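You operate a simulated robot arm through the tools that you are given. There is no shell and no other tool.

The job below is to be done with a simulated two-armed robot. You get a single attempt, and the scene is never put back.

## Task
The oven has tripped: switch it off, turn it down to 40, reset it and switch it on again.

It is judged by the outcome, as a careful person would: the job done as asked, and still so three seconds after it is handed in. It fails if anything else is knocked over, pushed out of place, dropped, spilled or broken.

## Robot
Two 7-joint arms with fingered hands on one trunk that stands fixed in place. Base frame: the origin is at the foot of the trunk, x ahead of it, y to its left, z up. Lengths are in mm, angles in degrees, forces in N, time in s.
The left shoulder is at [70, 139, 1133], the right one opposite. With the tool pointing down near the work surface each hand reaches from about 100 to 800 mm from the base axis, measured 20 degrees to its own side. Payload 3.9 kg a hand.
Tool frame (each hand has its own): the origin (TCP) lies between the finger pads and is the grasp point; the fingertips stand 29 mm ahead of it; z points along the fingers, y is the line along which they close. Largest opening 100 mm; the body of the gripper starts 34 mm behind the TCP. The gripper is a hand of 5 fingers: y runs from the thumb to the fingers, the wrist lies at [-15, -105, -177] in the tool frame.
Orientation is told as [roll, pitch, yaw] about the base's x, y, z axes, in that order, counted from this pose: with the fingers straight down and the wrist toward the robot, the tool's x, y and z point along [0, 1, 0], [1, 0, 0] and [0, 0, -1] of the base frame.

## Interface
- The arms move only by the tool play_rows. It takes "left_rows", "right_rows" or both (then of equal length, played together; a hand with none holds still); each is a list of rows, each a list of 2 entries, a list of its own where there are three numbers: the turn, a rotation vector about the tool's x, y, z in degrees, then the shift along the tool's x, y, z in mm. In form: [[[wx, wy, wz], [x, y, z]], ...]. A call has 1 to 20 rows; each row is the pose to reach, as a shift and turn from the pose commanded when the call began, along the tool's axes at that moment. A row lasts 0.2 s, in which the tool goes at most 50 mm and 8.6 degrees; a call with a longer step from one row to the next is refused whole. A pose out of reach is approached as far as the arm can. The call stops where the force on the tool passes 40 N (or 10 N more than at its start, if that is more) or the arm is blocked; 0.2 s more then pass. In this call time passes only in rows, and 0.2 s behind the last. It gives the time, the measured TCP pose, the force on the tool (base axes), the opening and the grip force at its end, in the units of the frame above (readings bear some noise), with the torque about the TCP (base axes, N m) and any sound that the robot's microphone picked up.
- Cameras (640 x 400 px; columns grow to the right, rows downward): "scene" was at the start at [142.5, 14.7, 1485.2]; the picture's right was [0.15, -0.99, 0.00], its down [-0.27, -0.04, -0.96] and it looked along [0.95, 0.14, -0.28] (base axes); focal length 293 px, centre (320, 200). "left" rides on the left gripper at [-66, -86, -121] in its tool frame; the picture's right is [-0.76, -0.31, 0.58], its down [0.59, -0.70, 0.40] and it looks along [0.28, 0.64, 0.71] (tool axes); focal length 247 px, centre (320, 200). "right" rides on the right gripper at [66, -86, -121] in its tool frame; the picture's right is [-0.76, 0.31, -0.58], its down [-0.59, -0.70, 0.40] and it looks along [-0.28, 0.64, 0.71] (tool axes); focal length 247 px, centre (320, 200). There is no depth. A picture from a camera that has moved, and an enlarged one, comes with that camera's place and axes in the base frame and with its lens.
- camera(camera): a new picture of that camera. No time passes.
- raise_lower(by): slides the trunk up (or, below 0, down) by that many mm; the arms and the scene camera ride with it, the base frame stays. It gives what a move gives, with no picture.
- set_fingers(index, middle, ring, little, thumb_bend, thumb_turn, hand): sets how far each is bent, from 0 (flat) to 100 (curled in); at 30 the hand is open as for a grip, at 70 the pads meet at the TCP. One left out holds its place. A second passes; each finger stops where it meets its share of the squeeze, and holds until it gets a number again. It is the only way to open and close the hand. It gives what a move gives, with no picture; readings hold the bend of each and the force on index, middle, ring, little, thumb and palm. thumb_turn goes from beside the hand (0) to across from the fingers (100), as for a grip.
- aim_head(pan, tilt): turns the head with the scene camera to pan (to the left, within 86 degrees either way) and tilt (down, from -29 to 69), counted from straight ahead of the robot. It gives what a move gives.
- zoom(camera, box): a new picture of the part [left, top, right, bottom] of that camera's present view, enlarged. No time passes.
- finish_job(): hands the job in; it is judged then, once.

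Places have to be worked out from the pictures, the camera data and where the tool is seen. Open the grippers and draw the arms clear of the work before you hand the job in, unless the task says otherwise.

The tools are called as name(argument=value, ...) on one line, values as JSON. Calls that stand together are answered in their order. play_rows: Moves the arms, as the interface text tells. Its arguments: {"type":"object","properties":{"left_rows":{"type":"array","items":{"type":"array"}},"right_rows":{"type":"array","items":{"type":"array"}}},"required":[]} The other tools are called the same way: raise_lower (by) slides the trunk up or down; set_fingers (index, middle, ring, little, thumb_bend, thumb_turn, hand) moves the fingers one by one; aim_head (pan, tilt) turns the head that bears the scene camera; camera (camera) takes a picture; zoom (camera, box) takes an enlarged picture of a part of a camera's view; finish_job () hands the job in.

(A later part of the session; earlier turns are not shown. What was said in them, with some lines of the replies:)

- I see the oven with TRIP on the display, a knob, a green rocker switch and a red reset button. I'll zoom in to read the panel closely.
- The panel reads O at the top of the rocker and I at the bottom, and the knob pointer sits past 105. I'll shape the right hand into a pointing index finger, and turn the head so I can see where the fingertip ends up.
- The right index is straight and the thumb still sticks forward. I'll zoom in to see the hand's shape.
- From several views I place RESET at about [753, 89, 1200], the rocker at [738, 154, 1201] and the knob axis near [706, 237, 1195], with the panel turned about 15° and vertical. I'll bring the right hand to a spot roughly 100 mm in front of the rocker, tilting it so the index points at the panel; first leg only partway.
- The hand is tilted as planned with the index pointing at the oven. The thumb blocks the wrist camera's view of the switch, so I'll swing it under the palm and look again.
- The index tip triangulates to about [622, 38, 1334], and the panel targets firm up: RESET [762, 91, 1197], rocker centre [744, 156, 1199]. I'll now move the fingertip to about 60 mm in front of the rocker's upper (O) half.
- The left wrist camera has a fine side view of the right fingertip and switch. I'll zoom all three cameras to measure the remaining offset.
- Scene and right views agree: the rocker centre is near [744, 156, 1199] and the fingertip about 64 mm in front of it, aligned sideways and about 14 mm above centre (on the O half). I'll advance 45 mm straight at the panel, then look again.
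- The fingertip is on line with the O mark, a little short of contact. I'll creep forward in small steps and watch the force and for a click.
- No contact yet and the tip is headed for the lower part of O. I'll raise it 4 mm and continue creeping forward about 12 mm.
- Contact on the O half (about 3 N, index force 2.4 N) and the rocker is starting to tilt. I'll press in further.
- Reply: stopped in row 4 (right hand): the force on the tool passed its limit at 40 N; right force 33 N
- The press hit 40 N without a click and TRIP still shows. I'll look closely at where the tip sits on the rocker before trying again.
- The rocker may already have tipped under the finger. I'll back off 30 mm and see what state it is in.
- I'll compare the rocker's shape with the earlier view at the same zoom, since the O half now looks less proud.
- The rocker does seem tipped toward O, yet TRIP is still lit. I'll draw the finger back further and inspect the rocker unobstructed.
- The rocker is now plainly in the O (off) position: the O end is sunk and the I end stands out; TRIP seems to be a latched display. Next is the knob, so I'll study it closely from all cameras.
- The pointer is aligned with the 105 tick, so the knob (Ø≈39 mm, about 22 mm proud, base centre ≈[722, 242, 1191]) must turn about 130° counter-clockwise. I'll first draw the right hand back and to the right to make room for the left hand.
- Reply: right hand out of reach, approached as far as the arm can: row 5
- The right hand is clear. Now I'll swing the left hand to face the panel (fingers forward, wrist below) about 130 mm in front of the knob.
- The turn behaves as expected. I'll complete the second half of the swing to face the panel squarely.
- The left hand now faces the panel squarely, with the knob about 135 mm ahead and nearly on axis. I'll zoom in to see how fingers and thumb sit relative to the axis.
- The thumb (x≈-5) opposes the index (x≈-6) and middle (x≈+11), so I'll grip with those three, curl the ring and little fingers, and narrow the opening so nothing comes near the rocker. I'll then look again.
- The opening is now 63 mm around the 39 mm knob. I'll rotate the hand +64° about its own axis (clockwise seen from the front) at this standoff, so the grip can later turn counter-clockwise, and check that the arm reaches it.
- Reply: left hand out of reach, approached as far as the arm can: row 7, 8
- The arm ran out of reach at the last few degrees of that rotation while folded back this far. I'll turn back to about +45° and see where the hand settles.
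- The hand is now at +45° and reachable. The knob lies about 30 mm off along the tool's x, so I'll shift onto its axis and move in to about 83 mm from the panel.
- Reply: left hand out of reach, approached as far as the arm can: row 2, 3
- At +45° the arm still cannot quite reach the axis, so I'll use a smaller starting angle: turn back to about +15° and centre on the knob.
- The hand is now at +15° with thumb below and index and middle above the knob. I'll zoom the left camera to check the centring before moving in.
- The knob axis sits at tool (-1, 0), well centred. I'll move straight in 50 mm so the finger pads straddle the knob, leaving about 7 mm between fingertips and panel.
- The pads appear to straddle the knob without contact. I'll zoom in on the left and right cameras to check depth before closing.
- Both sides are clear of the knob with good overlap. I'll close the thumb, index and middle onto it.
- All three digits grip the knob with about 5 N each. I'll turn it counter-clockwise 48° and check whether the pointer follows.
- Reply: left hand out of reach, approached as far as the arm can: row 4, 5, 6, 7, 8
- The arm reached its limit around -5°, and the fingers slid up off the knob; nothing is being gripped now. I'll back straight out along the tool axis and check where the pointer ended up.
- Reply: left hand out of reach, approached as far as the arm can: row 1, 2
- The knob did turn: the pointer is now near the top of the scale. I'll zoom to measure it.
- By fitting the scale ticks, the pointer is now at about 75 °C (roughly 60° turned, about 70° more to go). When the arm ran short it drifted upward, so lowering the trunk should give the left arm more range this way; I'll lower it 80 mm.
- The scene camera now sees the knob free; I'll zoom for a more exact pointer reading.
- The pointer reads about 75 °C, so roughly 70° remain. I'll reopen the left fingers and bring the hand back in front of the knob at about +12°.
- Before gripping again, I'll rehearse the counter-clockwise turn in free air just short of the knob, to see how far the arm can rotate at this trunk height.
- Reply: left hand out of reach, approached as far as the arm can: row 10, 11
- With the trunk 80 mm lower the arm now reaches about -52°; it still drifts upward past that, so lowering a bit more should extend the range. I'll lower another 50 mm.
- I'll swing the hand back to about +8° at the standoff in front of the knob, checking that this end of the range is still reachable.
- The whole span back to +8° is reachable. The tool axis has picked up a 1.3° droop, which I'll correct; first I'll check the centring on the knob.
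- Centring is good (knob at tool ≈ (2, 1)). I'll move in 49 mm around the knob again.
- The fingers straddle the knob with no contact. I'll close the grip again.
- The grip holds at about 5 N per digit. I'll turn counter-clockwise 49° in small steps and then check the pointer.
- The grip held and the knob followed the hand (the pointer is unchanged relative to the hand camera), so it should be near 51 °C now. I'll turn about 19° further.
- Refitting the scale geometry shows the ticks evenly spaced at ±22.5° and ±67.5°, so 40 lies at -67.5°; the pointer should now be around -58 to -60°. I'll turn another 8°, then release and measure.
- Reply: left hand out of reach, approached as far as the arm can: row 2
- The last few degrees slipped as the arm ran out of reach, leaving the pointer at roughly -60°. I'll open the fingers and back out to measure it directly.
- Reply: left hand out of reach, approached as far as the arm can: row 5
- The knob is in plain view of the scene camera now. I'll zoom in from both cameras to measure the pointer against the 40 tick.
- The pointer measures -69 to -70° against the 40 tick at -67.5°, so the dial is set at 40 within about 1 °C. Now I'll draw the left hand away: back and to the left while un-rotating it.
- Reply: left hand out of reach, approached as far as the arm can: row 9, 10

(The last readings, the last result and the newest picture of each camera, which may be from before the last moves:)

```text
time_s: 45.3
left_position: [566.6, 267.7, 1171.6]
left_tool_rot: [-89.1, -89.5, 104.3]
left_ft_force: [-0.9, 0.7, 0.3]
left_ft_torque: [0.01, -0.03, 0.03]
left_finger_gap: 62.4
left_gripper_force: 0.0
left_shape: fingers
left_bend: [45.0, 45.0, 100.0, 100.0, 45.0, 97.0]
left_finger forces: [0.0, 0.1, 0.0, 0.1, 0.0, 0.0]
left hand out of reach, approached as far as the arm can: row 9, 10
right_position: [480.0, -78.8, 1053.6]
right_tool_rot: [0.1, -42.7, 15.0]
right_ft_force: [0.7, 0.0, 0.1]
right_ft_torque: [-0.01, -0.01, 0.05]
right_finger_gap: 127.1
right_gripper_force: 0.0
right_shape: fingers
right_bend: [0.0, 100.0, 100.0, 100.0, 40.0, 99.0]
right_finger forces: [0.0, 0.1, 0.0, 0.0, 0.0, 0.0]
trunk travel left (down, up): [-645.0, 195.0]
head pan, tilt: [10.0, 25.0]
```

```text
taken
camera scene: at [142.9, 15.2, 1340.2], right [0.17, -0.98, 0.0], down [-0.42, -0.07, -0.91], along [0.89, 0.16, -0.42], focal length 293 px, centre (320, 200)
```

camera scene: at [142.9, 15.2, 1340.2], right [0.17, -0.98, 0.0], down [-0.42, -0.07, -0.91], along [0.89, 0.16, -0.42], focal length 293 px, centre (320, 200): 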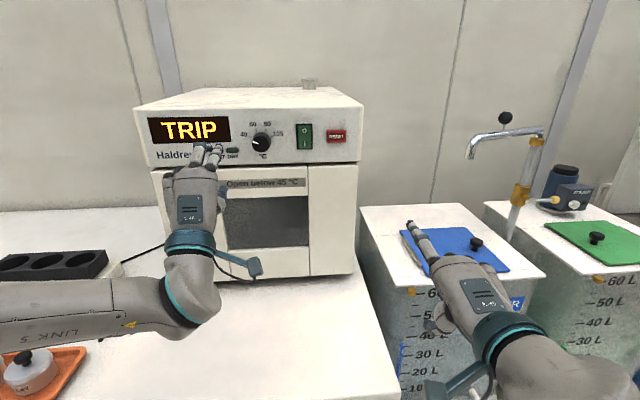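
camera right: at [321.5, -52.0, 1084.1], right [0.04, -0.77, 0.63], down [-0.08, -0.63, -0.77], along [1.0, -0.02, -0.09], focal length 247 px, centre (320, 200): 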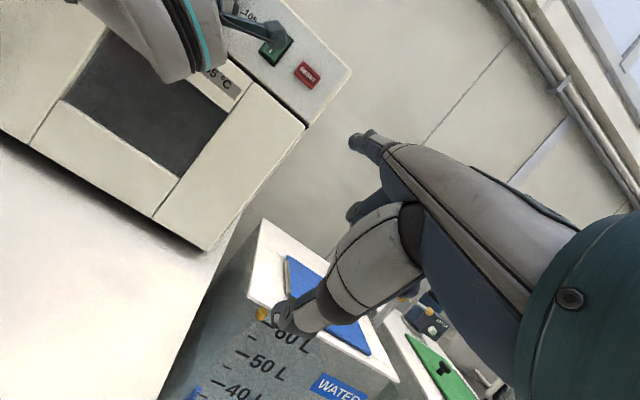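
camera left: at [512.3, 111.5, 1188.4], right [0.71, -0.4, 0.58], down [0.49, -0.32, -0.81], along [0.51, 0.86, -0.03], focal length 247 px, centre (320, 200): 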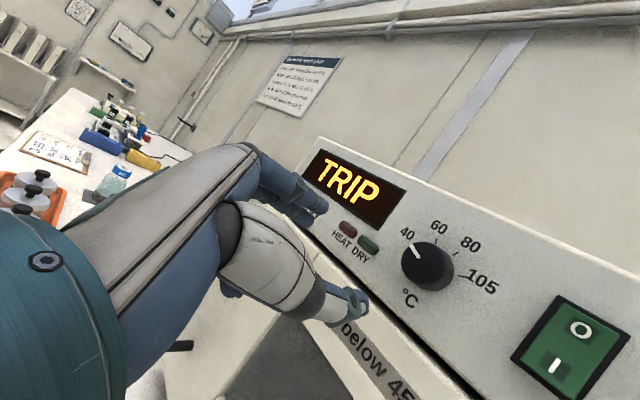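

The left hand is at 0° and clear of the panel. I'll continue back to the original style of pose (fingers down, wrist above), further back and left.

play_rows(left_rows=[[[7.5, 0, 0], [7.5, 6, -10]], [[15, 0, 0], [15, 12, -20]], [[22.5, 0, 0], [22.6, 18, -30]], [[30, 0, 0], [30, 24, -38]], [[37.5, 0, 0], [37.7, 30, -46]], [[45, 0, 0], [45, 36, -54]], [[52.5, 0, 0], [53, 42, -62]], [[60, 0, 0], [60, 48, -70]], [[67.5, 0, 0], [68, 54, -78]], [[75, 0, 0], [75, 60, -85]], [[82.5, 0, 0], [83, 64, -91]], [[90, 0, 0], [90, 68, -96.5]]])

camera(camera="scene")

camera(camera="left")

```text
time_s: 47.9
left_position: [449.2, 332.4, 1237.7]
left_tool_rot: [-0.6, 0.1, 14.8]
left_ft_force: [0.3, -0.1, 0.4]
left_ft_torque: [-0.02, 0.01, -0.02]
left_finger_gap: 62.3
left_gripper_force: 0.2
left_shape: fingers
left_bend: [45.0, 45.0, 100.0, 100.0, 45.0, 97.0]
left_finger forces: [0.0, 0.0, 0.0, 0.1, 0.1, 0.0]
left hand out of reach, approached as far as the arm can: row 1
right_position: [477.7, -77.9, 1053.5]
right_tool_rot: [-0.1, -42.7, 15.0]
right_ft_force: [-0.6, 0.3, 0.0]
right_ft_torque: [0.02, -0.03, -0.03]
right_finger_gap: 127.1
right_gripper_force: 0.1
right_shape: fingers
right_bend: [0.0, 100.0, 100.0, 100.0, 40.0, 99.0]
right_finger forces: [0.0, 0.0, 0.0, 0.0, 0.1, 0.0]
trunk travel left (down, up): [-645.0, 195.0]
head pan, tilt: [10.0, 25.0]
```

```text
taken
camera scene: at [141.1, 16.2, 1340.5], right [0.17, -0.98, 0.0], down [-0.42, -0.07, -0.91], along [0.89, 0.16, -0.42], focal length 293 px, centre (320, 200)
```

scene: 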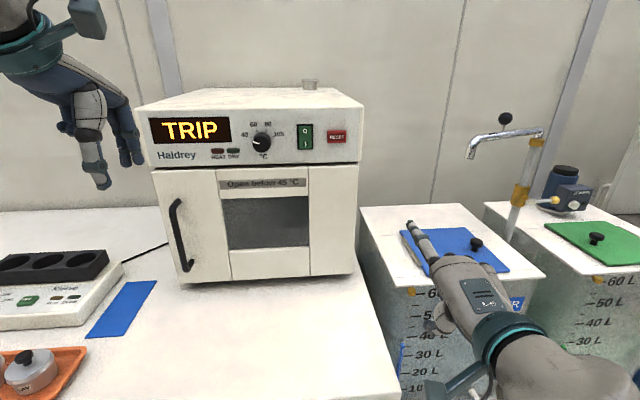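

```text
taken
camera left: at [381.5, 245.3, 1359.4], right [-0.1, -0.82, -0.57], down [-0.83, 0.39, -0.4], along [0.55, 0.43, -0.72], focal length 247 px, centre (320, 200)
```

left: 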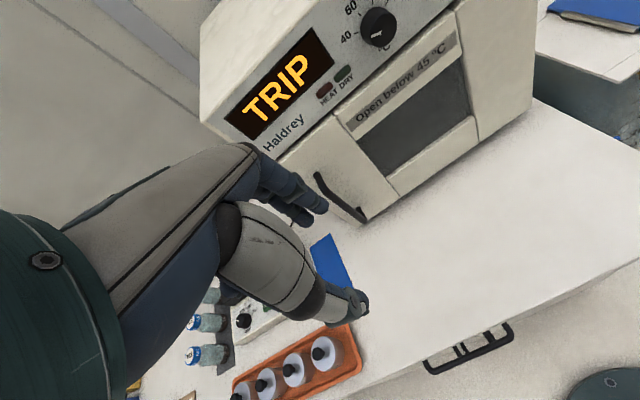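

The left hand is parked clear. I'll raise the trunk back 130 mm to where the right hand's pressing worked before.

raise_lower(by=130)

camera(camera="scene")

camera(camera="left")

camera(camera="right")

```text
time_s: 49.5
left_position: [449.8, 330.9, 1368.6]
left_tool_rot: [-0.6, 0.0, 14.9]
left_ft_force: [0.0, -0.1, 0.4]
left_ft_torque: [-0.01, -0.03, 0.01]
left_finger_gap: 62.4
left_gripper_force: 0.0
left_shape: fingers
left_bend: [45.0, 45.0, 100.0, 100.0, 45.0, 97.0]
left_finger forces: [0.1, 0.1, 0.1, 0.0, 0.0, 0.1]
right_position: [478.4, -77.3, 1183.8]
right_tool_rot: [0.1, -42.8, 15.0]
right_ft_force: [1.0, 0.2, 0.1]
right_ft_torque: [0.01, -0.01, 0.01]
right_finger_gap: 127.0
right_gripper_force: 0.0
right_shape: fingers
right_bend: [0.0, 100.0, 100.0, 100.0, 40.0, 99.0]
right_finger forces: [0.1, 0.1, 0.1, 0.0, 0.0, 0.1]
trunk travel left (down, up): [-775.0, 65.0]
head pan, tilt: [10.0, 25.0]
```

```text
taken
camera scene: at [141.1, 16.6, 1470.5], right [0.17, -0.98, 0.0], down [-0.42, -0.07, -0.91], along [0.89, 0.16, -0.42], focal length 293 px, centre (320, 200)
```

scene: 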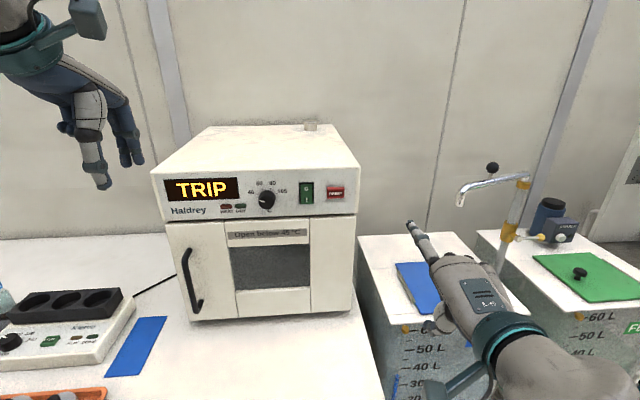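

```text
taken
camera left: at [381.6, 245.7, 1489.0], right [-0.1, -0.82, -0.57], down [-0.83, 0.39, -0.4], along [0.55, 0.43, -0.72], focal length 247 px, centre (320, 200)
```

left: 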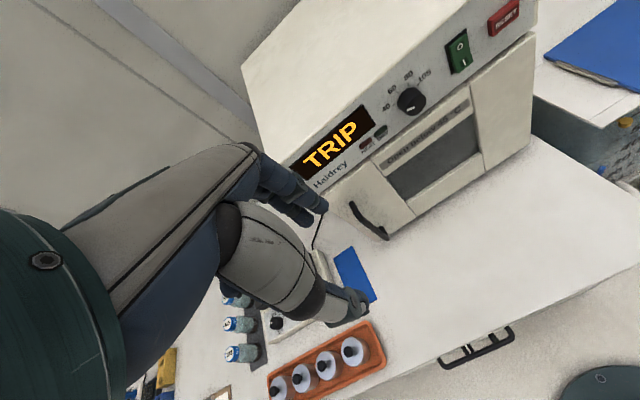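

```text
taken
camera right: at [322.0, -51.9, 1213.9], right [0.04, -0.77, 0.63], down [-0.08, -0.63, -0.77], along [1.0, -0.02, -0.09], focal length 247 px, centre (320, 200)
```

right: 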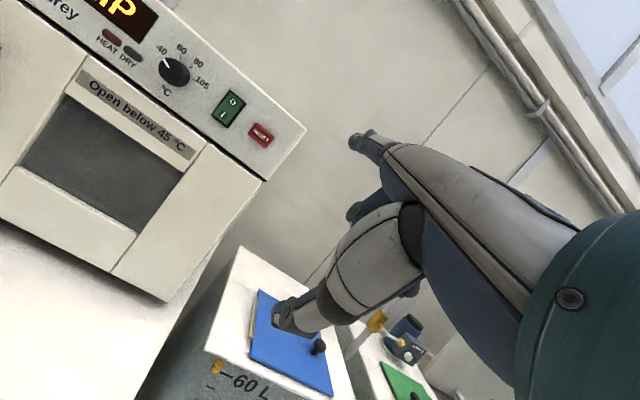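

All clear. Next is RESET: based on the earlier contact with the rocker, I'll bring the right fingertip to about 50 mm in front of the RESET button's centre.

play_rows(right_rows=[[[0, 0, 0], [15.7, 20.5, 34.4]], [[0, 0, 0], [31.5, 41, 68.9]], [[0, 0, 0], [47.2, 61.4, 103.3]], [[0, 0, 0], [63, 81.9, 137.8]], [[0, 0, 0], [78.7, 102.4, 172.2]]])

zoom(camera="left", box=[400, 0, 640, 150])

zoom(camera="scene", box=[250, 160, 410, 260])

zoom(camera="right", box=[220, 60, 460, 210])

```text
time_s: 50.7
left_position: [449.9, 332.2, 1366.5]
left_tool_rot: [-0.6, 0.1, 15.0]
left_ft_force: [0.3, -0.6, -0.2]
left_ft_torque: [-0.02, 0.03, 0.02]
left_finger_gap: 62.6
left_gripper_force: 0.2
left_shape: fingers
left_bend: [45.0, 45.0, 100.0, 100.0, 45.0, 97.0]
left_finger forces: [0.1, 0.0, 0.1, 0.1, 0.0, 0.1]
right_position: [646.0, 49.8, 1124.9]
right_tool_rot: [-0.1, -42.6, 15.2]
right_ft_force: [0.6, 0.3, 0.1]
right_ft_torque: [-0.02, 0.02, 0.02]
right_finger_gap: 126.9
right_gripper_force: 0.0
right_shape: fingers
right_bend: [0.0, 100.0, 100.0, 100.0, 40.0, 99.0]
right_finger forces: [0.1, 0.1, 0.0, 0.1, 0.0, 0.1]
trunk travel left (down, up): [-775.0, 65.0]
head pan, tilt: [10.0, 25.0]
```

```text
2.67 times, centred on (520, 75) of left
camera zoom: at [383.1, 247.2, 1488.3], right [-0.1, -0.82, -0.57], down [-0.83, 0.38, -0.4], along [0.55, 0.43, -0.72], focal length 659 px, centre (-213, 533)
```

zoom: 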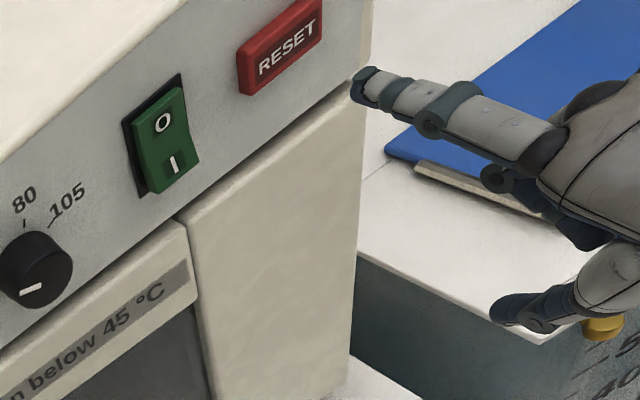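

```text
4.00 times, centred on (330, 210) of scene
camera zoom: at [142.5, 18.1, 1470.3], right [0.17, -0.98, 0.0], down [-0.42, -0.07, -0.91], along [0.89, 0.16, -0.42], focal length 1173 px, centre (280, 160)
```

zoom: 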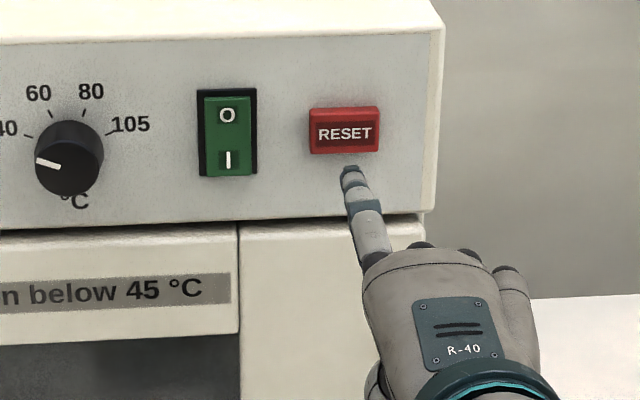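

```text
2.67 times, centred on (340, 135) of right
camera zoom: at [490.1, 75.3, 1155.5], right [0.04, -0.77, 0.63], down [-0.08, -0.63, -0.77], along [1.0, -0.02, -0.09], focal length 659 px, centre (267, 373)
```

zoom: 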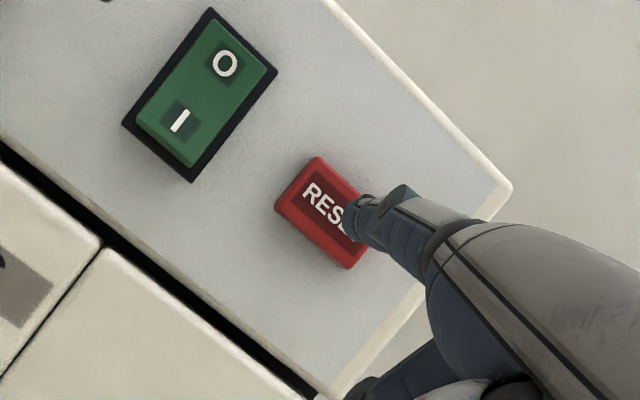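

The fingertip is lined up with RESET within a few millimetres, about 50 mm out, and the rocker is still at O. I'll advance 36 mm (nudging 2 mm right), then creep in.

play_rows(right_rows=[[[0, 0, 0], [-1, 8.8, 8.2]], [[0, 0, 0], [-2, 17.6, 16.4]], [[0, 0, 0], [-2, 26.3, 24.5]]])

zoom(camera="left", box=[400, 0, 640, 150])

zoom(camera="right", box=[220, 60, 460, 210])

zoom(camera="scene", box=[150, 160, 390, 260])

```text
time_s: 51.5
left_position: [447.6, 331.9, 1368.6]
left_tool_rot: [-0.6, 0.0, 14.7]
left_ft_force: [0.1, -0.1, 0.8]
left_ft_torque: [-0.01, 0.03, 0.0]
left_finger_gap: 62.2
left_gripper_force: 0.1
left_shape: fingers
left_bend: [45.0, 45.0, 100.0, 100.0, 45.0, 97.0]
left_finger forces: [0.0, 0.0, 0.0, 0.1, 0.1, 0.0]
right_position: [677.2, 56.9, 1126.9]
right_tool_rot: [0.0, -42.8, 15.2]
right_ft_force: [0.6, -0.1, -0.1]
right_ft_torque: [0.0, -0.02, -0.03]
right_finger_gap: 127.3
right_gripper_force: 0.1
right_shape: fingers
right_bend: [0.0, 100.0, 100.0, 100.0, 40.0, 99.0]
right_finger forces: [0.1, 0.1, 0.0, 0.0, 0.1, 0.1]
trunk travel left (down, up): [-775.0, 65.0]
head pan, tilt: [10.0, 25.0]
```

```text
2.67 times, centred on (520, 75) of left
camera zoom: at [381.4, 245.6, 1489.1], right [-0.1, -0.82, -0.57], down [-0.83, 0.39, -0.4], along [0.55, 0.43, -0.72], focal length 659 px, centre (-213, 533)
```

zoom: 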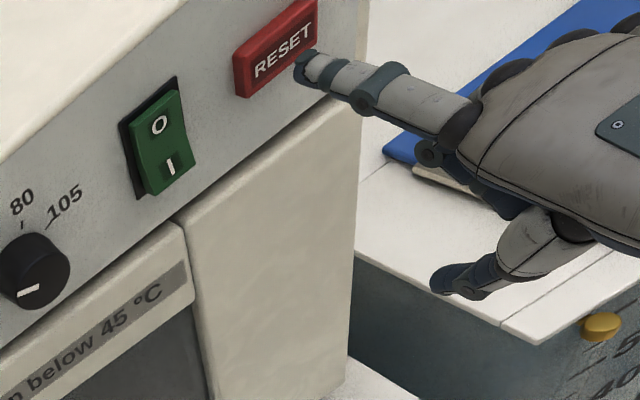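

```text
2.67 times, centred on (340, 135) of right
camera zoom: at [521.8, 82.6, 1156.5], right [0.04, -0.77, 0.63], down [-0.08, -0.63, -0.77], along [1.0, -0.02, -0.09], focal length 659 px, centre (267, 373)
```

zoom: 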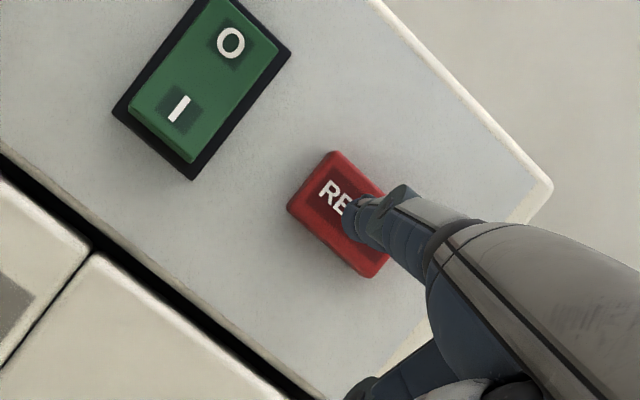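

```text
2.67 times, centred on (270, 210) of scene
camera zoom: at [140.9, 16.5, 1470.5], right [0.17, -0.98, 0.0], down [-0.42, -0.07, -0.91], along [0.89, 0.16, -0.42], focal length 782 px, centre (453, 173)
```

zoom: 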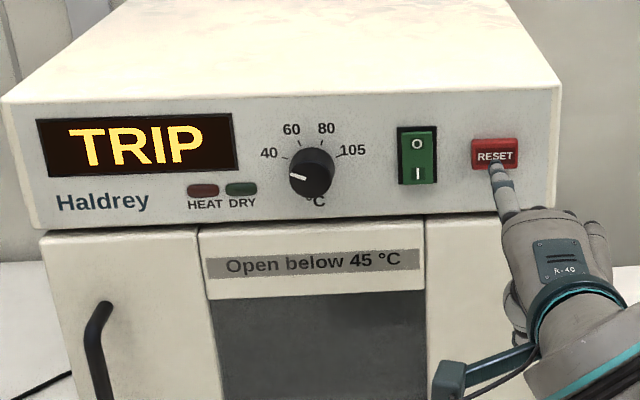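

Aligned on RESET, roughly 15 mm short. I'll press in with small steps.

play_rows(right_rows=[[[0, 0, 0], [0, 1.8, 1.7]], [[0, 0, 0], [0, 3.7, 3.4]], [[0, 0, 0], [0, 5.5, 5.1]], [[0, 0, 0], [0, 7.3, 6.8]], [[0, 0, 0], [0, 9.1, 8.5]], [[0, 0, 0], [0, 11, 10.2]], [[0, 0, 0], [0, 12.4, 11.6]]])

zoom(camera="left", box=[400, 0, 640, 150])

zoom(camera="scene", box=[150, 160, 390, 260])

```text
time_s: 53.1
left_position: [448.0, 332.0, 1368.0]
left_tool_rot: [-0.6, 0.0, 15.0]
left_ft_force: [-0.3, -0.6, -0.8]
left_ft_torque: [0.0, 0.0, 0.05]
left_finger_gap: 62.5
left_gripper_force: 0.1
left_shape: fingers
left_bend: [45.0, 45.0, 100.0, 100.0, 45.0, 97.0]
left_finger forces: [0.0, 0.0, 0.0, 0.1, 0.0, 0.0]
right_position: [693.8, 59.8, 1126.7]
right_tool_rot: [0.0, -42.8, 15.1]
right_ft_force: [-2.1, -0.4, -1.0]
right_ft_torque: [0.0, -0.11, 0.04]
right_finger_gap: 126.8
right_gripper_force: 0.4
right_shape: fingers
right_bend: [0.0, 100.0, 100.0, 100.0, 40.0, 99.0]
right_finger forces: [1.6, 0.1, 0.0, 0.1, 0.1, 0.0]
trunk travel left (down, up): [-775.0, 65.0]
head pan, tilt: [10.0, 25.0]
heard: click
```

```text
2.67 times, centred on (520, 75) of left
camera zoom: at [380.9, 245.5, 1489.2], right [-0.1, -0.82, -0.57], down [-0.83, 0.39, -0.4], along [0.55, 0.43, -0.72], focal length 659 px, centre (-213, 533)
```

zoom: 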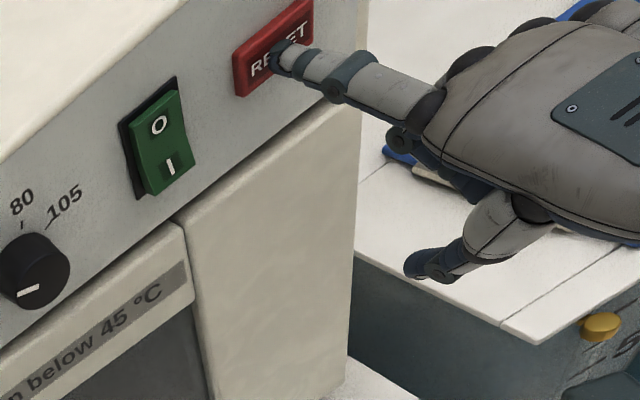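

```text
2.67 times, centred on (270, 210) of scene
camera zoom: at [140.5, 16.4, 1470.6], right [0.17, -0.98, 0.0], down [-0.42, -0.07, -0.91], along [0.89, 0.16, -0.42], focal length 782 px, centre (453, 173)
```

zoom: 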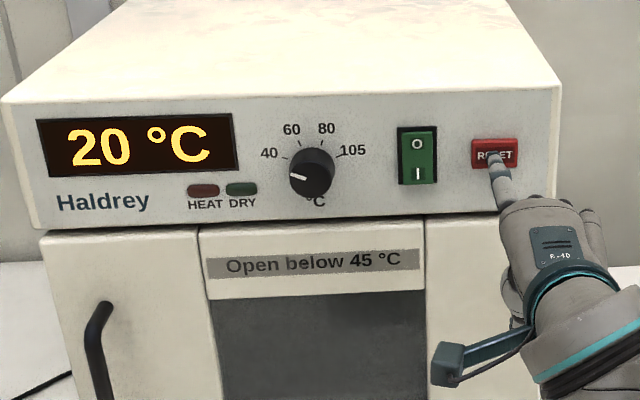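

RESET clicked and the display changed from TRIP to 20 °C. I'll back off and move the fingertip across to in front of the rocker's lower (I) half.

play_rows(right_rows=[[[0, 0, 0], [0, -13, -12]], [[0, 0, 0], [0, -25.6, -23.9]], [[0, 0, 0], [35, -29, -21]], [[0, 0, 0], [69.2, -33.1, -17.7]]])

zoom(camera="left", box=[400, 0, 640, 150])

zoom(camera="scene", box=[150, 160, 390, 260])

zoom(camera="right", box=[220, 60, 460, 210])

```text
time_s: 54.1
left_position: [447.0, 333.2, 1368.6]
left_tool_rot: [-0.5, 0.0, 14.9]
left_ft_force: [-0.7, 0.2, -0.1]
left_ft_torque: [-0.02, -0.01, -0.02]
left_finger_gap: 62.6
left_gripper_force: 0.0
left_shape: fingers
left_bend: [45.0, 45.0, 100.0, 100.0, 45.0, 97.0]
left_finger forces: [0.1, 0.1, 0.1, 0.0, 0.1, 0.0]
right_position: [639.4, 118.4, 1117.1]
right_tool_rot: [-0.1, -42.9, 15.1]
right_ft_force: [0.0, 0.0, 0.3]
right_ft_torque: [0.0, -0.01, 0.02]
right_finger_gap: 126.9
right_gripper_force: 0.0
right_shape: fingers
right_bend: [0.0, 100.0, 100.0, 100.0, 40.0, 99.0]
right_finger forces: [0.0, 0.0, 0.0, 0.1, 0.1, 0.1]
trunk travel left (down, up): [-775.0, 65.0]
head pan, tilt: [10.0, 25.0]
```

```text
2.67 times, centred on (520, 75) of left
camera zoom: at [381.0, 247.2, 1488.9], right [-0.1, -0.82, -0.57], down [-0.83, 0.38, -0.41], along [0.55, 0.43, -0.72], focal length 659 px, centre (-213, 533)
```

zoom: 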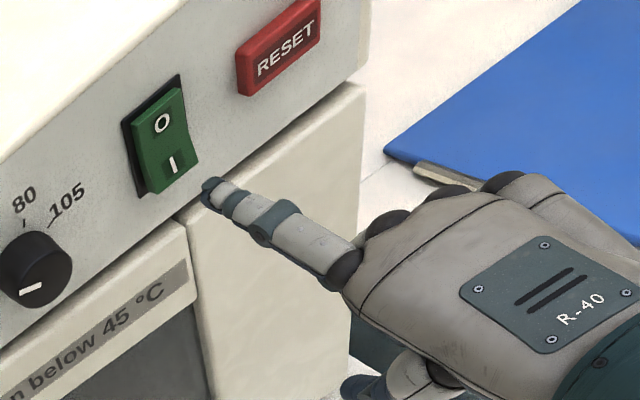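

```text
2.67 times, centred on (270, 210) of scene
camera zoom: at [140.5, 18.0, 1470.6], right [0.17, -0.98, 0.0], down [-0.42, -0.07, -0.91], along [0.89, 0.16, -0.42], focal length 782 px, centre (453, 173)
```

zoom: 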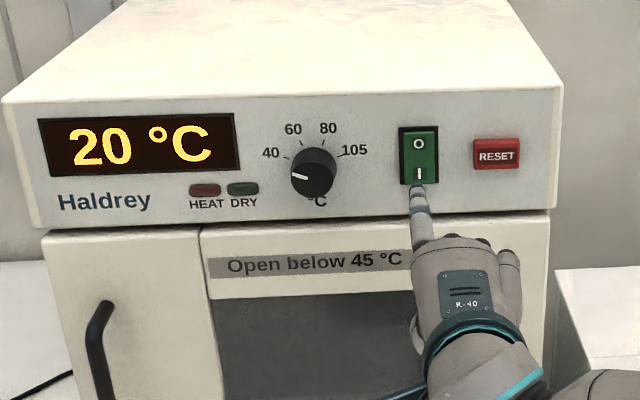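

```text
2.67 times, centred on (340, 135) of right
camera zoom: at [484.5, 144.1, 1147.3], right [0.04, -0.77, 0.63], down [-0.08, -0.63, -0.77], along [1.0, -0.03, -0.09], focal length 659 px, centre (267, 373)
```

zoom: 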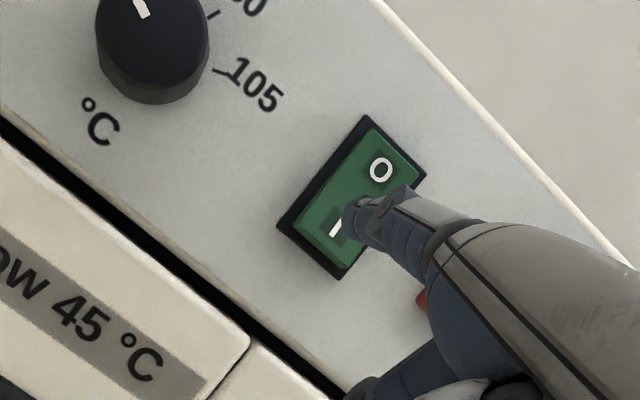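

The finger is in front of the I half, about 36 mm out. I'll shift 3 mm right and advance 27 mm, then check before pressing.

play_rows(right_rows=[[[0, 0, 0], [-3, 6.6, 6.1]], [[0, 0, 0], [-3, 13.2, 12.3]], [[0, 0, 0], [-3, 19.7, 18.4]]])

zoom(camera="left", box=[420, 20, 516, 80])

zoom(camera="scene", box=[270, 170, 350, 220])

zoom(camera="right", box=[280, 80, 408, 160])

```text
time_s: 54.9
left_position: [448.6, 331.7, 1368.2]
left_tool_rot: [-0.6, 0.0, 14.9]
left_ft_force: [-0.1, -0.1, -0.2]
left_ft_torque: [0.0, -0.02, -0.02]
left_finger_gap: 62.6
left_gripper_force: 0.1
left_shape: fingers
left_bend: [45.0, 45.0, 100.0, 100.0, 45.0, 97.0]
left_finger forces: [0.0, 0.0, 0.0, 0.0, 0.1, 0.0]
right_position: [668.6, 121.7, 1117.0]
right_tool_rot: [0.0, -42.8, 15.1]
right_ft_force: [-0.1, 0.6, -0.3]
right_ft_torque: [0.02, 0.02, -0.01]
right_finger_gap: 126.9
right_gripper_force: 0.1
right_shape: fingers
right_bend: [0.0, 100.0, 100.0, 100.0, 40.0, 99.0]
right_finger forces: [0.0, 0.0, 0.1, 0.0, 0.0, 0.1]
trunk travel left (down, up): [-775.0, 65.0]
head pan, tilt: [10.0, 25.0]
```

```text
6.67 times, centred on (468, 50) of left
camera zoom: at [381.8, 245.6, 1489.0], right [-0.1, -0.82, -0.57], down [-0.83, 0.39, -0.4], along [0.55, 0.43, -0.72], focal length 1646 px, centre (-667, 1200)
```

zoom: 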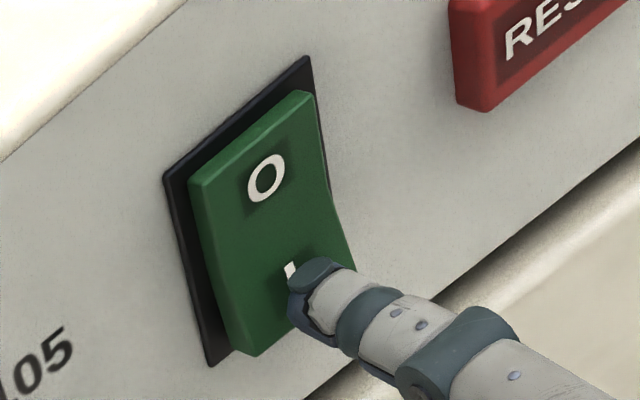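

```text
8.00 times, centred on (310, 195) of scene
camera zoom: at [141.3, 16.5, 1470.5], right [0.17, -0.98, 0.0], down [-0.42, -0.07, -0.91], along [0.89, 0.16, -0.42], focal length 2347 px, centre (400, 240)
```

zoom: 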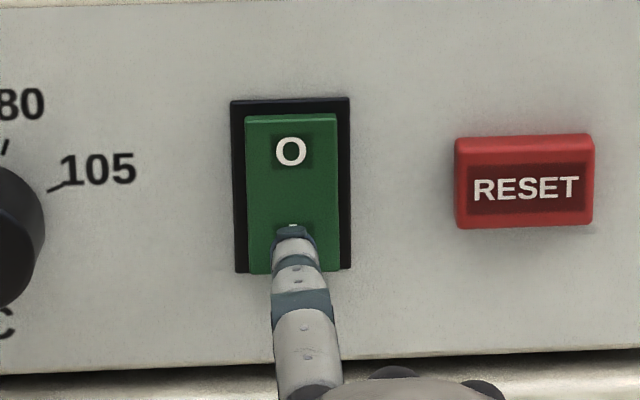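

```text
5.00 times, centred on (344, 120) of right
camera zoom: at [512.6, 148.0, 1146.8], right [0.04, -0.77, 0.63], down [-0.08, -0.63, -0.77], along [1.0, -0.03, -0.09], focal length 1235 px, centre (200, 600)
```

zoom: 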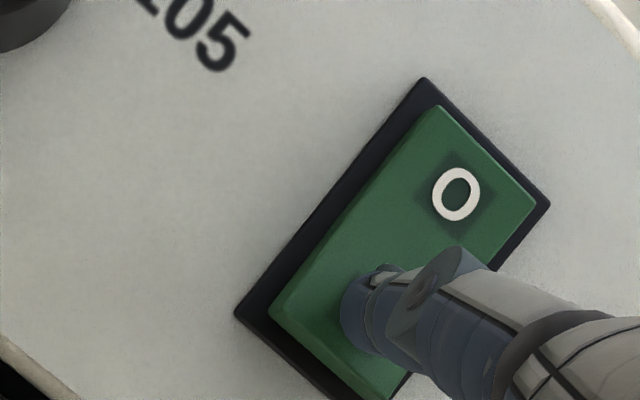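

The fingertip sits right over the I mark. I'll press in with small steps.

play_rows(right_rows=[[[0, 0, 0], [0, 1.5, 1.4]], [[0, 0, 0], [0, 2.9, 2.7]], [[0, 0, 0], [0, 4.4, 4.1]], [[0, 0, 0], [0, 5.8, 5.5]], [[0, 0, 0], [0, 7.3, 6.8]], [[0, 0, 0], [0, 8.8, 8.2]], [[0, 0, 0], [0, 10.2, 9.5]]])

zoom(camera="left", box=[420, 20, 516, 80])

zoom(camera="scene", box=[150, 160, 390, 260])

```text
time_s: 56.5
left_position: [439.3, 327.4, 1372.1]
left_tool_rot: [-0.6, -0.4, 14.8]
left_ft_force: [-0.4, -0.6, -0.1]
left_ft_torque: [-0.01, 0.0, 0.02]
left_finger_gap: 62.5
left_gripper_force: 0.0
left_shape: fingers
left_bend: [45.0, 45.0, 100.0, 100.0, 45.0, 97.0]
left_finger forces: [0.0, 0.0, 0.0, 0.0, 0.1, 0.0]
right_position: [673.6, 123.1, 1120.0]
right_tool_rot: [-0.1, -43.1, 15.4]
right_ft_force: [-36.2, -9.8, -6.8]
right_ft_torque: [0.55, -2.2, 0.33]
right_finger_gap: 123.6
right_gripper_force: 18.7
right_shape: fingers
right_bend: [1.0, 100.0, 100.0, 100.0, 40.0, 99.0]
right_finger forces: [37.6, 0.1, 0.1, 0.1, 0.1, 0.1]
trunk travel left (down, up): [-775.0, 65.0]
head pan, tilt: [10.0, 25.0]
```

```text
6.67 times, centred on (468, 50) of left
camera zoom: at [371.6, 242.9, 1492.2], right [-0.1, -0.81, -0.57], down [-0.83, 0.39, -0.41], along [0.55, 0.43, -0.71], focal length 1646 px, centre (-667, 1200)
```

zoom: 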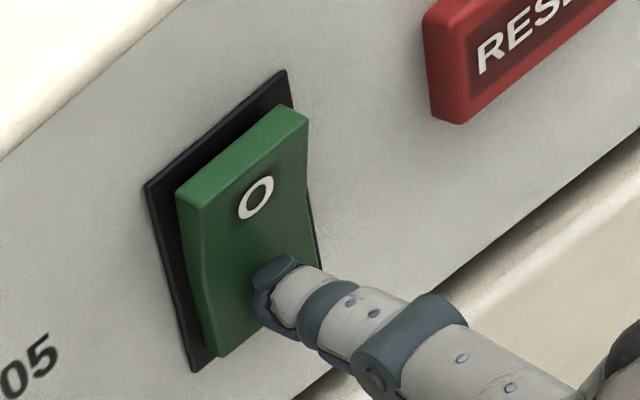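

```text
2.67 times, centred on (270, 210) of scene
camera zoom: at [131.3, 13.9, 1471.5], right [0.17, -0.98, 0.0], down [-0.41, -0.07, -0.91], along [0.9, 0.16, -0.42], focal length 782 px, centre (453, 173)
```

zoom: 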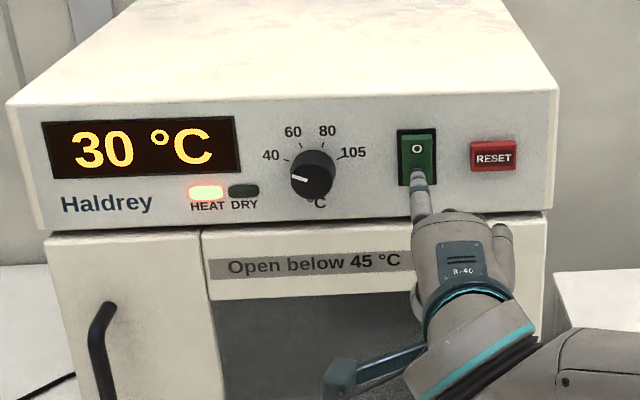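

The rocker is on: the HEAT lamp is lit and the display reads 30 °C and rising. I'll back the finger straight off.

play_rows(right_rows=[[[0, 0, 0], [0, -14.6, -13.6]], [[0, 0, 0], [0, -36, -34]], [[0, 0, 0], [-25, -50, -60]], [[0, 0, 0], [-55, -65, -85]], [[0, 0, 0], [-85, -78, -105]], [[0, 0, 0], [-115, -88, -125]]])

camera(camera="scene")

zoom(camera="scene", box=[150, 160, 390, 260])

zoom(camera="left", box=[380, 10, 540, 110])

```text
time_s: 57.9
left_position: [448.1, 330.9, 1369.1]
left_tool_rot: [-0.5, 0.0, 14.9]
left_ft_force: [0.2, -0.7, 0.7]
left_ft_torque: [0.03, -0.01, -0.01]
left_finger_gap: 62.6
left_gripper_force: 0.1
left_shape: fingers
left_bend: [45.0, 45.0, 100.0, 100.0, 45.0, 97.0]
left_finger forces: [0.1, 0.1, 0.0, 0.0, 0.0, 0.1]
right_position: [567.3, -27.1, 1148.3]
right_tool_rot: [0.1, -42.8, 15.1]
right_ft_force: [-0.3, 0.0, 0.2]
right_ft_torque: [0.01, 0.01, 0.04]
right_finger_gap: 126.6
right_gripper_force: 0.0
right_shape: fingers
right_bend: [0.0, 100.0, 100.0, 100.0, 40.0, 99.0]
right_finger forces: [0.0, 0.1, 0.1, 0.0, 0.0, 0.0]
trunk travel left (down, up): [-775.0, 65.0]
head pan, tilt: [10.0, 25.0]
```

```text
taken
camera scene: at [140.8, 14.6, 1470.6], right [0.17, -0.98, 0.0], down [-0.42, -0.07, -0.91], along [0.89, 0.16, -0.42], focal length 293 px, centre (320, 200)
```

scene: 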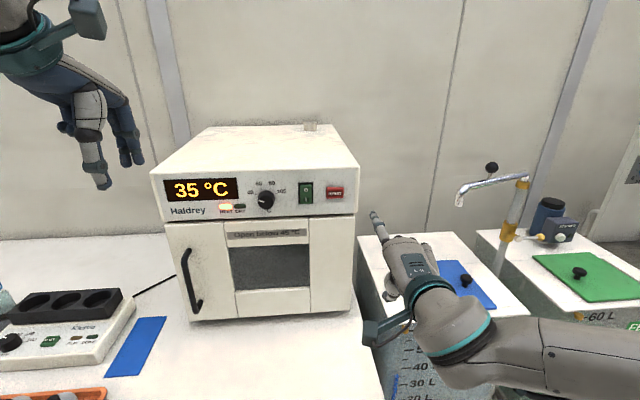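

```text
2.67 times, centred on (270, 210) of scene
camera zoom: at [140.8, 14.6, 1470.6], right [0.17, -0.98, 0.0], down [-0.42, -0.07, -0.91], along [0.89, 0.16, -0.42], focal length 782 px, centre (453, 173)
```

zoom: 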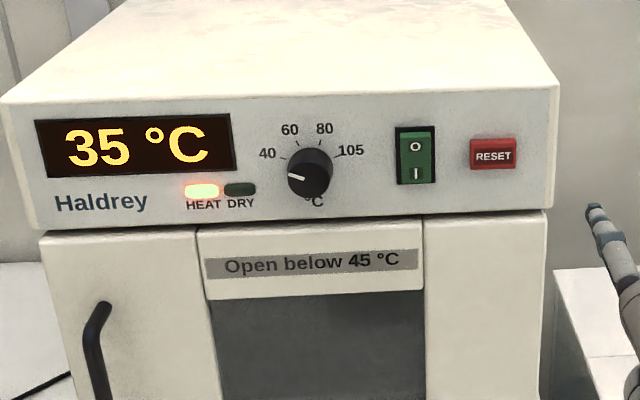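

```text
4.00 times, centred on (460, 60) of left
camera zoom: at [381.2, 243.6, 1489.5], right [-0.1, -0.81, -0.57], down [-0.83, 0.39, -0.4], along [0.55, 0.43, -0.71], focal length 988 px, centre (-240, 760)
```

zoom: 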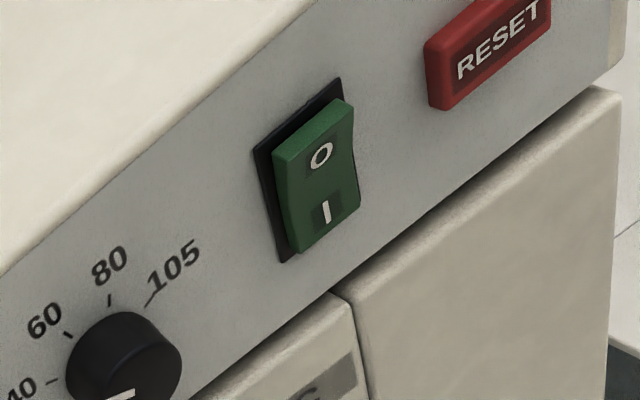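

The rocker stands at I and the temperature is climbing. I'll retract the right hand further and open both hands, then see where the temperature settles.

play_rows(right_rows=[[[0, 0, 0], [-8, -12, -30]], [[0, 0, 0], [-16, -24, -60]], [[0, 0, 0], [-24, -36, -90]]])

set_fingers(hand="right", index=30, middle=30, ring=30, little=30, thumb_bend=30, thumb_turn=98)

set_fingers(hand="left", index=30, middle=30, ring=30, little=30, thumb_bend=30, thumb_turn=98)

camera(camera="scene")

zoom(camera="scene", box=[150, 160, 390, 260])

zoom(camera="scene", box=[235, 165, 299, 225])

```text
time_s: 58.7
left_position: [446.1, 331.7, 1367.5]
left_tool_rot: [-0.5, -0.1, 14.9]
left_ft_force: [0.4, 0.3, 0.3]
left_ft_torque: [0.01, -0.03, -0.01]
left_finger_gap: 62.6
left_gripper_force: 0.1
left_shape: fingers
left_bend: [45.0, 45.0, 100.0, 100.0, 45.0, 97.0]
left_finger forces: [0.0, 0.1, 0.1, 0.0, 0.1, 0.0]
right_position: [485.8, -70.4, 1189.5]
right_tool_rot: [-0.1, -42.8, 15.3]
right_ft_force: [0.6, -0.1, -0.3]
right_ft_torque: [0.0, 0.0, -0.03]
right_finger_gap: 126.5
right_gripper_force: 0.1
right_shape: fingers
right_bend: [0.0, 100.0, 100.0, 100.0, 40.0, 99.0]
right_finger forces: [0.1, 0.0, 0.0, 0.0, 0.0, 0.1]
trunk travel left (down, up): [-775.0, 65.0]
head pan, tilt: [10.0, 25.0]
```

```text
time_s: 59.7
left_position: [447.5, 330.9, 1368.6]
left_tool_rot: [-0.5, 0.0, 14.9]
left_ft_force: [0.2, -0.5, -0.3]
left_ft_torque: [0.01, -0.01, -0.02]
left_finger_gap: 62.3
left_gripper_force: 0.0
left_shape: fingers
left_bend: [45.0, 45.0, 100.0, 100.0, 45.0, 97.0]
left_finger forces: [0.1, 0.0, 0.0, 0.0, 0.0, 0.0]
right_position: [487.0, -69.3, 1189.3]
right_tool_rot: [0.0, -42.8, 15.1]
right_ft_force: [0.1, -0.1, -0.7]
right_ft_torque: [0.01, 0.0, 0.01]
right_finger_gap: 98.8
right_gripper_force: 0.0
right_shape: fingers
right_bend: [30.0, 30.0, 30.0, 30.0, 30.0, 96.0]
right_finger forces: [0.0, 0.0, 0.0, 0.0, 0.0, 0.0]
trunk travel left (down, up): [-775.0, 65.0]
head pan, tilt: [10.0, 25.0]
```

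```text
time_s: 60.7
left_position: [448.4, 331.6, 1368.7]
left_tool_rot: [-0.6, 0.0, 14.9]
left_ft_force: [-0.4, 1.0, -0.2]
left_ft_torque: [-0.01, 0.03, 0.02]
left_finger_gap: 98.7
left_gripper_force: 0.1
left_shape: fingers
left_bend: [30.0, 30.0, 30.0, 30.0, 30.0, 96.0]
left_finger forces: [0.0, 0.0, 0.1, 0.0, 0.1, 0.0]
right_position: [487.1, -69.8, 1188.8]
right_tool_rot: [0.0, -42.8, 15.1]
right_ft_force: [0.2, 0.2, 0.6]
right_ft_torque: [0.02, 0.01, -0.02]
right_finger_gap: 98.8
right_gripper_force: 0.1
right_shape: fingers
right_bend: [30.0, 30.0, 30.0, 30.0, 30.0, 96.0]
right_finger forces: [0.1, 0.0, 0.0, 0.1, 0.0, 0.0]
trunk travel left (down, up): [-775.0, 65.0]
head pan, tilt: [10.0, 25.0]
```

```text
taken
camera scene: at [140.9, 16.6, 1470.5], right [0.17, -0.98, 0.0], down [-0.42, -0.07, -0.91], along [0.89, 0.16, -0.42], focal length 293 px, centre (320, 200)
```

scene: 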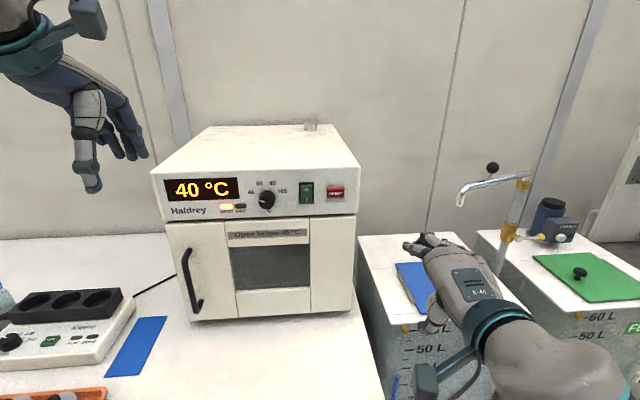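

```text
2.67 times, centred on (270, 210) of scene
camera zoom: at [140.9, 16.6, 1470.5], right [0.17, -0.98, 0.0], down [-0.42, -0.07, -0.91], along [0.89, 0.16, -0.42], focal length 782 px, centre (453, 173)
```

zoom: 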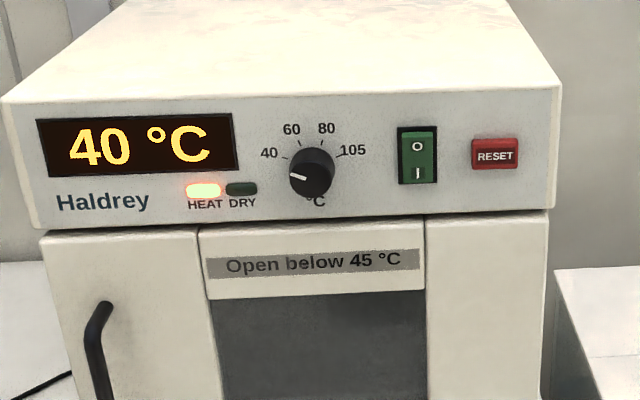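

```text
6.67 times, centred on (267, 195) of scene
camera zoom: at [140.9, 16.6, 1470.5], right [0.17, -0.98, 0.0], down [-0.42, -0.07, -0.91], along [0.89, 0.16, -0.42], focal length 1956 px, centre (673, 233)
```

zoom: 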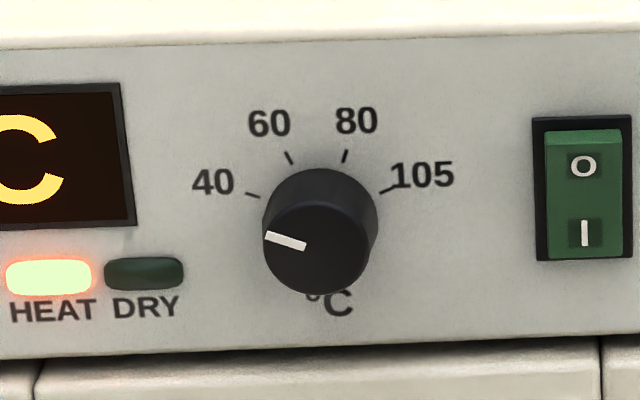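

The display reads 40 °C with HEAT lit. I'll hold still a couple of seconds to make sure it settles there.

play_rows(right_rows=[[[0, 0, 0], [0, 0, -2]], [[0, 0, 0], [0, 0, -2]], [[0, 0, 0], [0, 0, -2]], [[0, 0, 0], [0, 0, -2]], [[0, 0, 0], [0, 0, -2]], [[0, 0, 0], [0, 0, -2]], [[0, 0, 0], [0, 0, -2]], [[0, 0, 0], [0, 0, -2]], [[0, 0, 0], [0, 0, -2]], [[0, 0, 0], [0, 0, -2]], [[0, 0, 0], [0, 0, -2]], [[0, 0, 0], [0, 0, -2]], [[0, 0, 0], [0, 0, -2]], [[0, 0, 0], [0, 0, -2]], [[0, 0, 0], [0, 0, -2]]])

zoom(camera="scene", box=[150, 160, 390, 260])

camera(camera="right")

camera(camera="left")

```text
time_s: 63.9
left_position: [448.7, 332.1, 1368.7]
left_tool_rot: [-0.7, 0.0, 14.9]
left_ft_force: [-0.1, -0.4, 0.1]
left_ft_torque: [0.0, -0.01, -0.04]
left_finger_gap: 98.3
left_gripper_force: 0.0
left_shape: fingers
left_bend: [30.0, 30.0, 30.0, 30.0, 30.0, 96.0]
left_finger forces: [0.0, 0.1, 0.0, 0.1, 0.0, 0.0]
right_position: [485.7, -70.9, 1191.5]
right_tool_rot: [0.0, -42.8, 15.1]
right_ft_force: [0.0, -0.1, -0.5]
right_ft_torque: [-0.01, 0.01, 0.0]
right_finger_gap: 98.9
right_gripper_force: 0.0
right_shape: fingers
right_bend: [30.0, 30.0, 30.0, 30.0, 30.0, 96.0]
right_finger forces: [0.0, 0.1, 0.0, 0.0, 0.0, 0.1]
trunk travel left (down, up): [-775.0, 65.0]
head pan, tilt: [10.0, 25.0]
```

```text
2.67 times, centred on (270, 210) of scene
camera zoom: at [140.9, 16.6, 1470.5], right [0.17, -0.98, 0.0], down [-0.42, -0.07, -0.91], along [0.89, 0.16, -0.42], focal length 782 px, centre (453, 173)
```

zoom: 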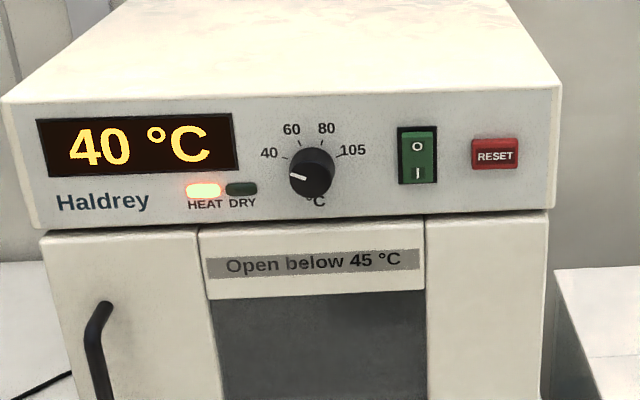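

```text
taken
camera right: at [330.3, -45.0, 1221.3], right [0.04, -0.77, 0.63], down [-0.08, -0.63, -0.77], along [1.0, -0.02, -0.09], focal length 247 px, centre (320, 200)
```

right: 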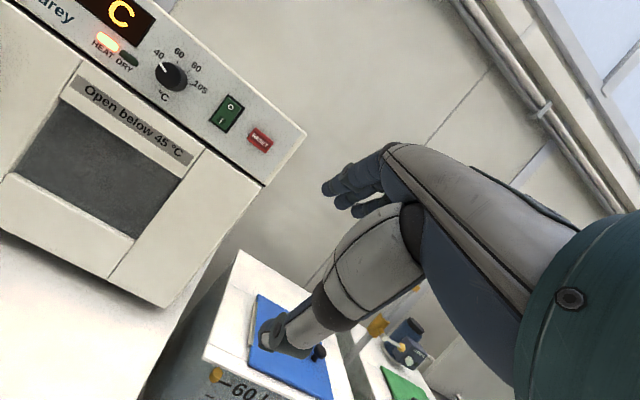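

```text
taken
camera left: at [381.4, 245.7, 1489.1], right [-0.1, -0.82, -0.57], down [-0.83, 0.39, -0.4], along [0.55, 0.43, -0.72], focal length 247 px, centre (320, 200)
```

left: 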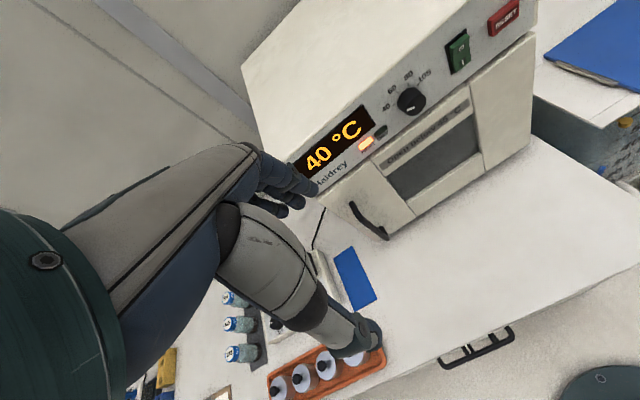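

The display has held at 40 °C for three seconds. The rocker is at I, the pointer is on 40, both hands are open and clear, and nothing else in view has moved. I'm handing the job in.

finish_job()

```text
The job is handed in.
```

The oven is reset and running again at 40 °C. I switched it off, turned the dial down to 40, pressed RESET and switched it back on, in that order.

- **Reset:** the button clicked and the display changed from TRIP to 20 °C. TRIP had stayed lit after I switched the oven off, so I confirmed "off" by the rocker sitting at O.
- **Dial:** the pointer is on the 40 mark, possibly a degree or two of rotation past it. That is less than 1 °C on the scale.
- **Running:** the HEAT lamp is lit. The temperature climbed to 40 °C and had held there for three seconds when I handed in.

Both hands are open and clear of the oven, and nothing else in view was moved.
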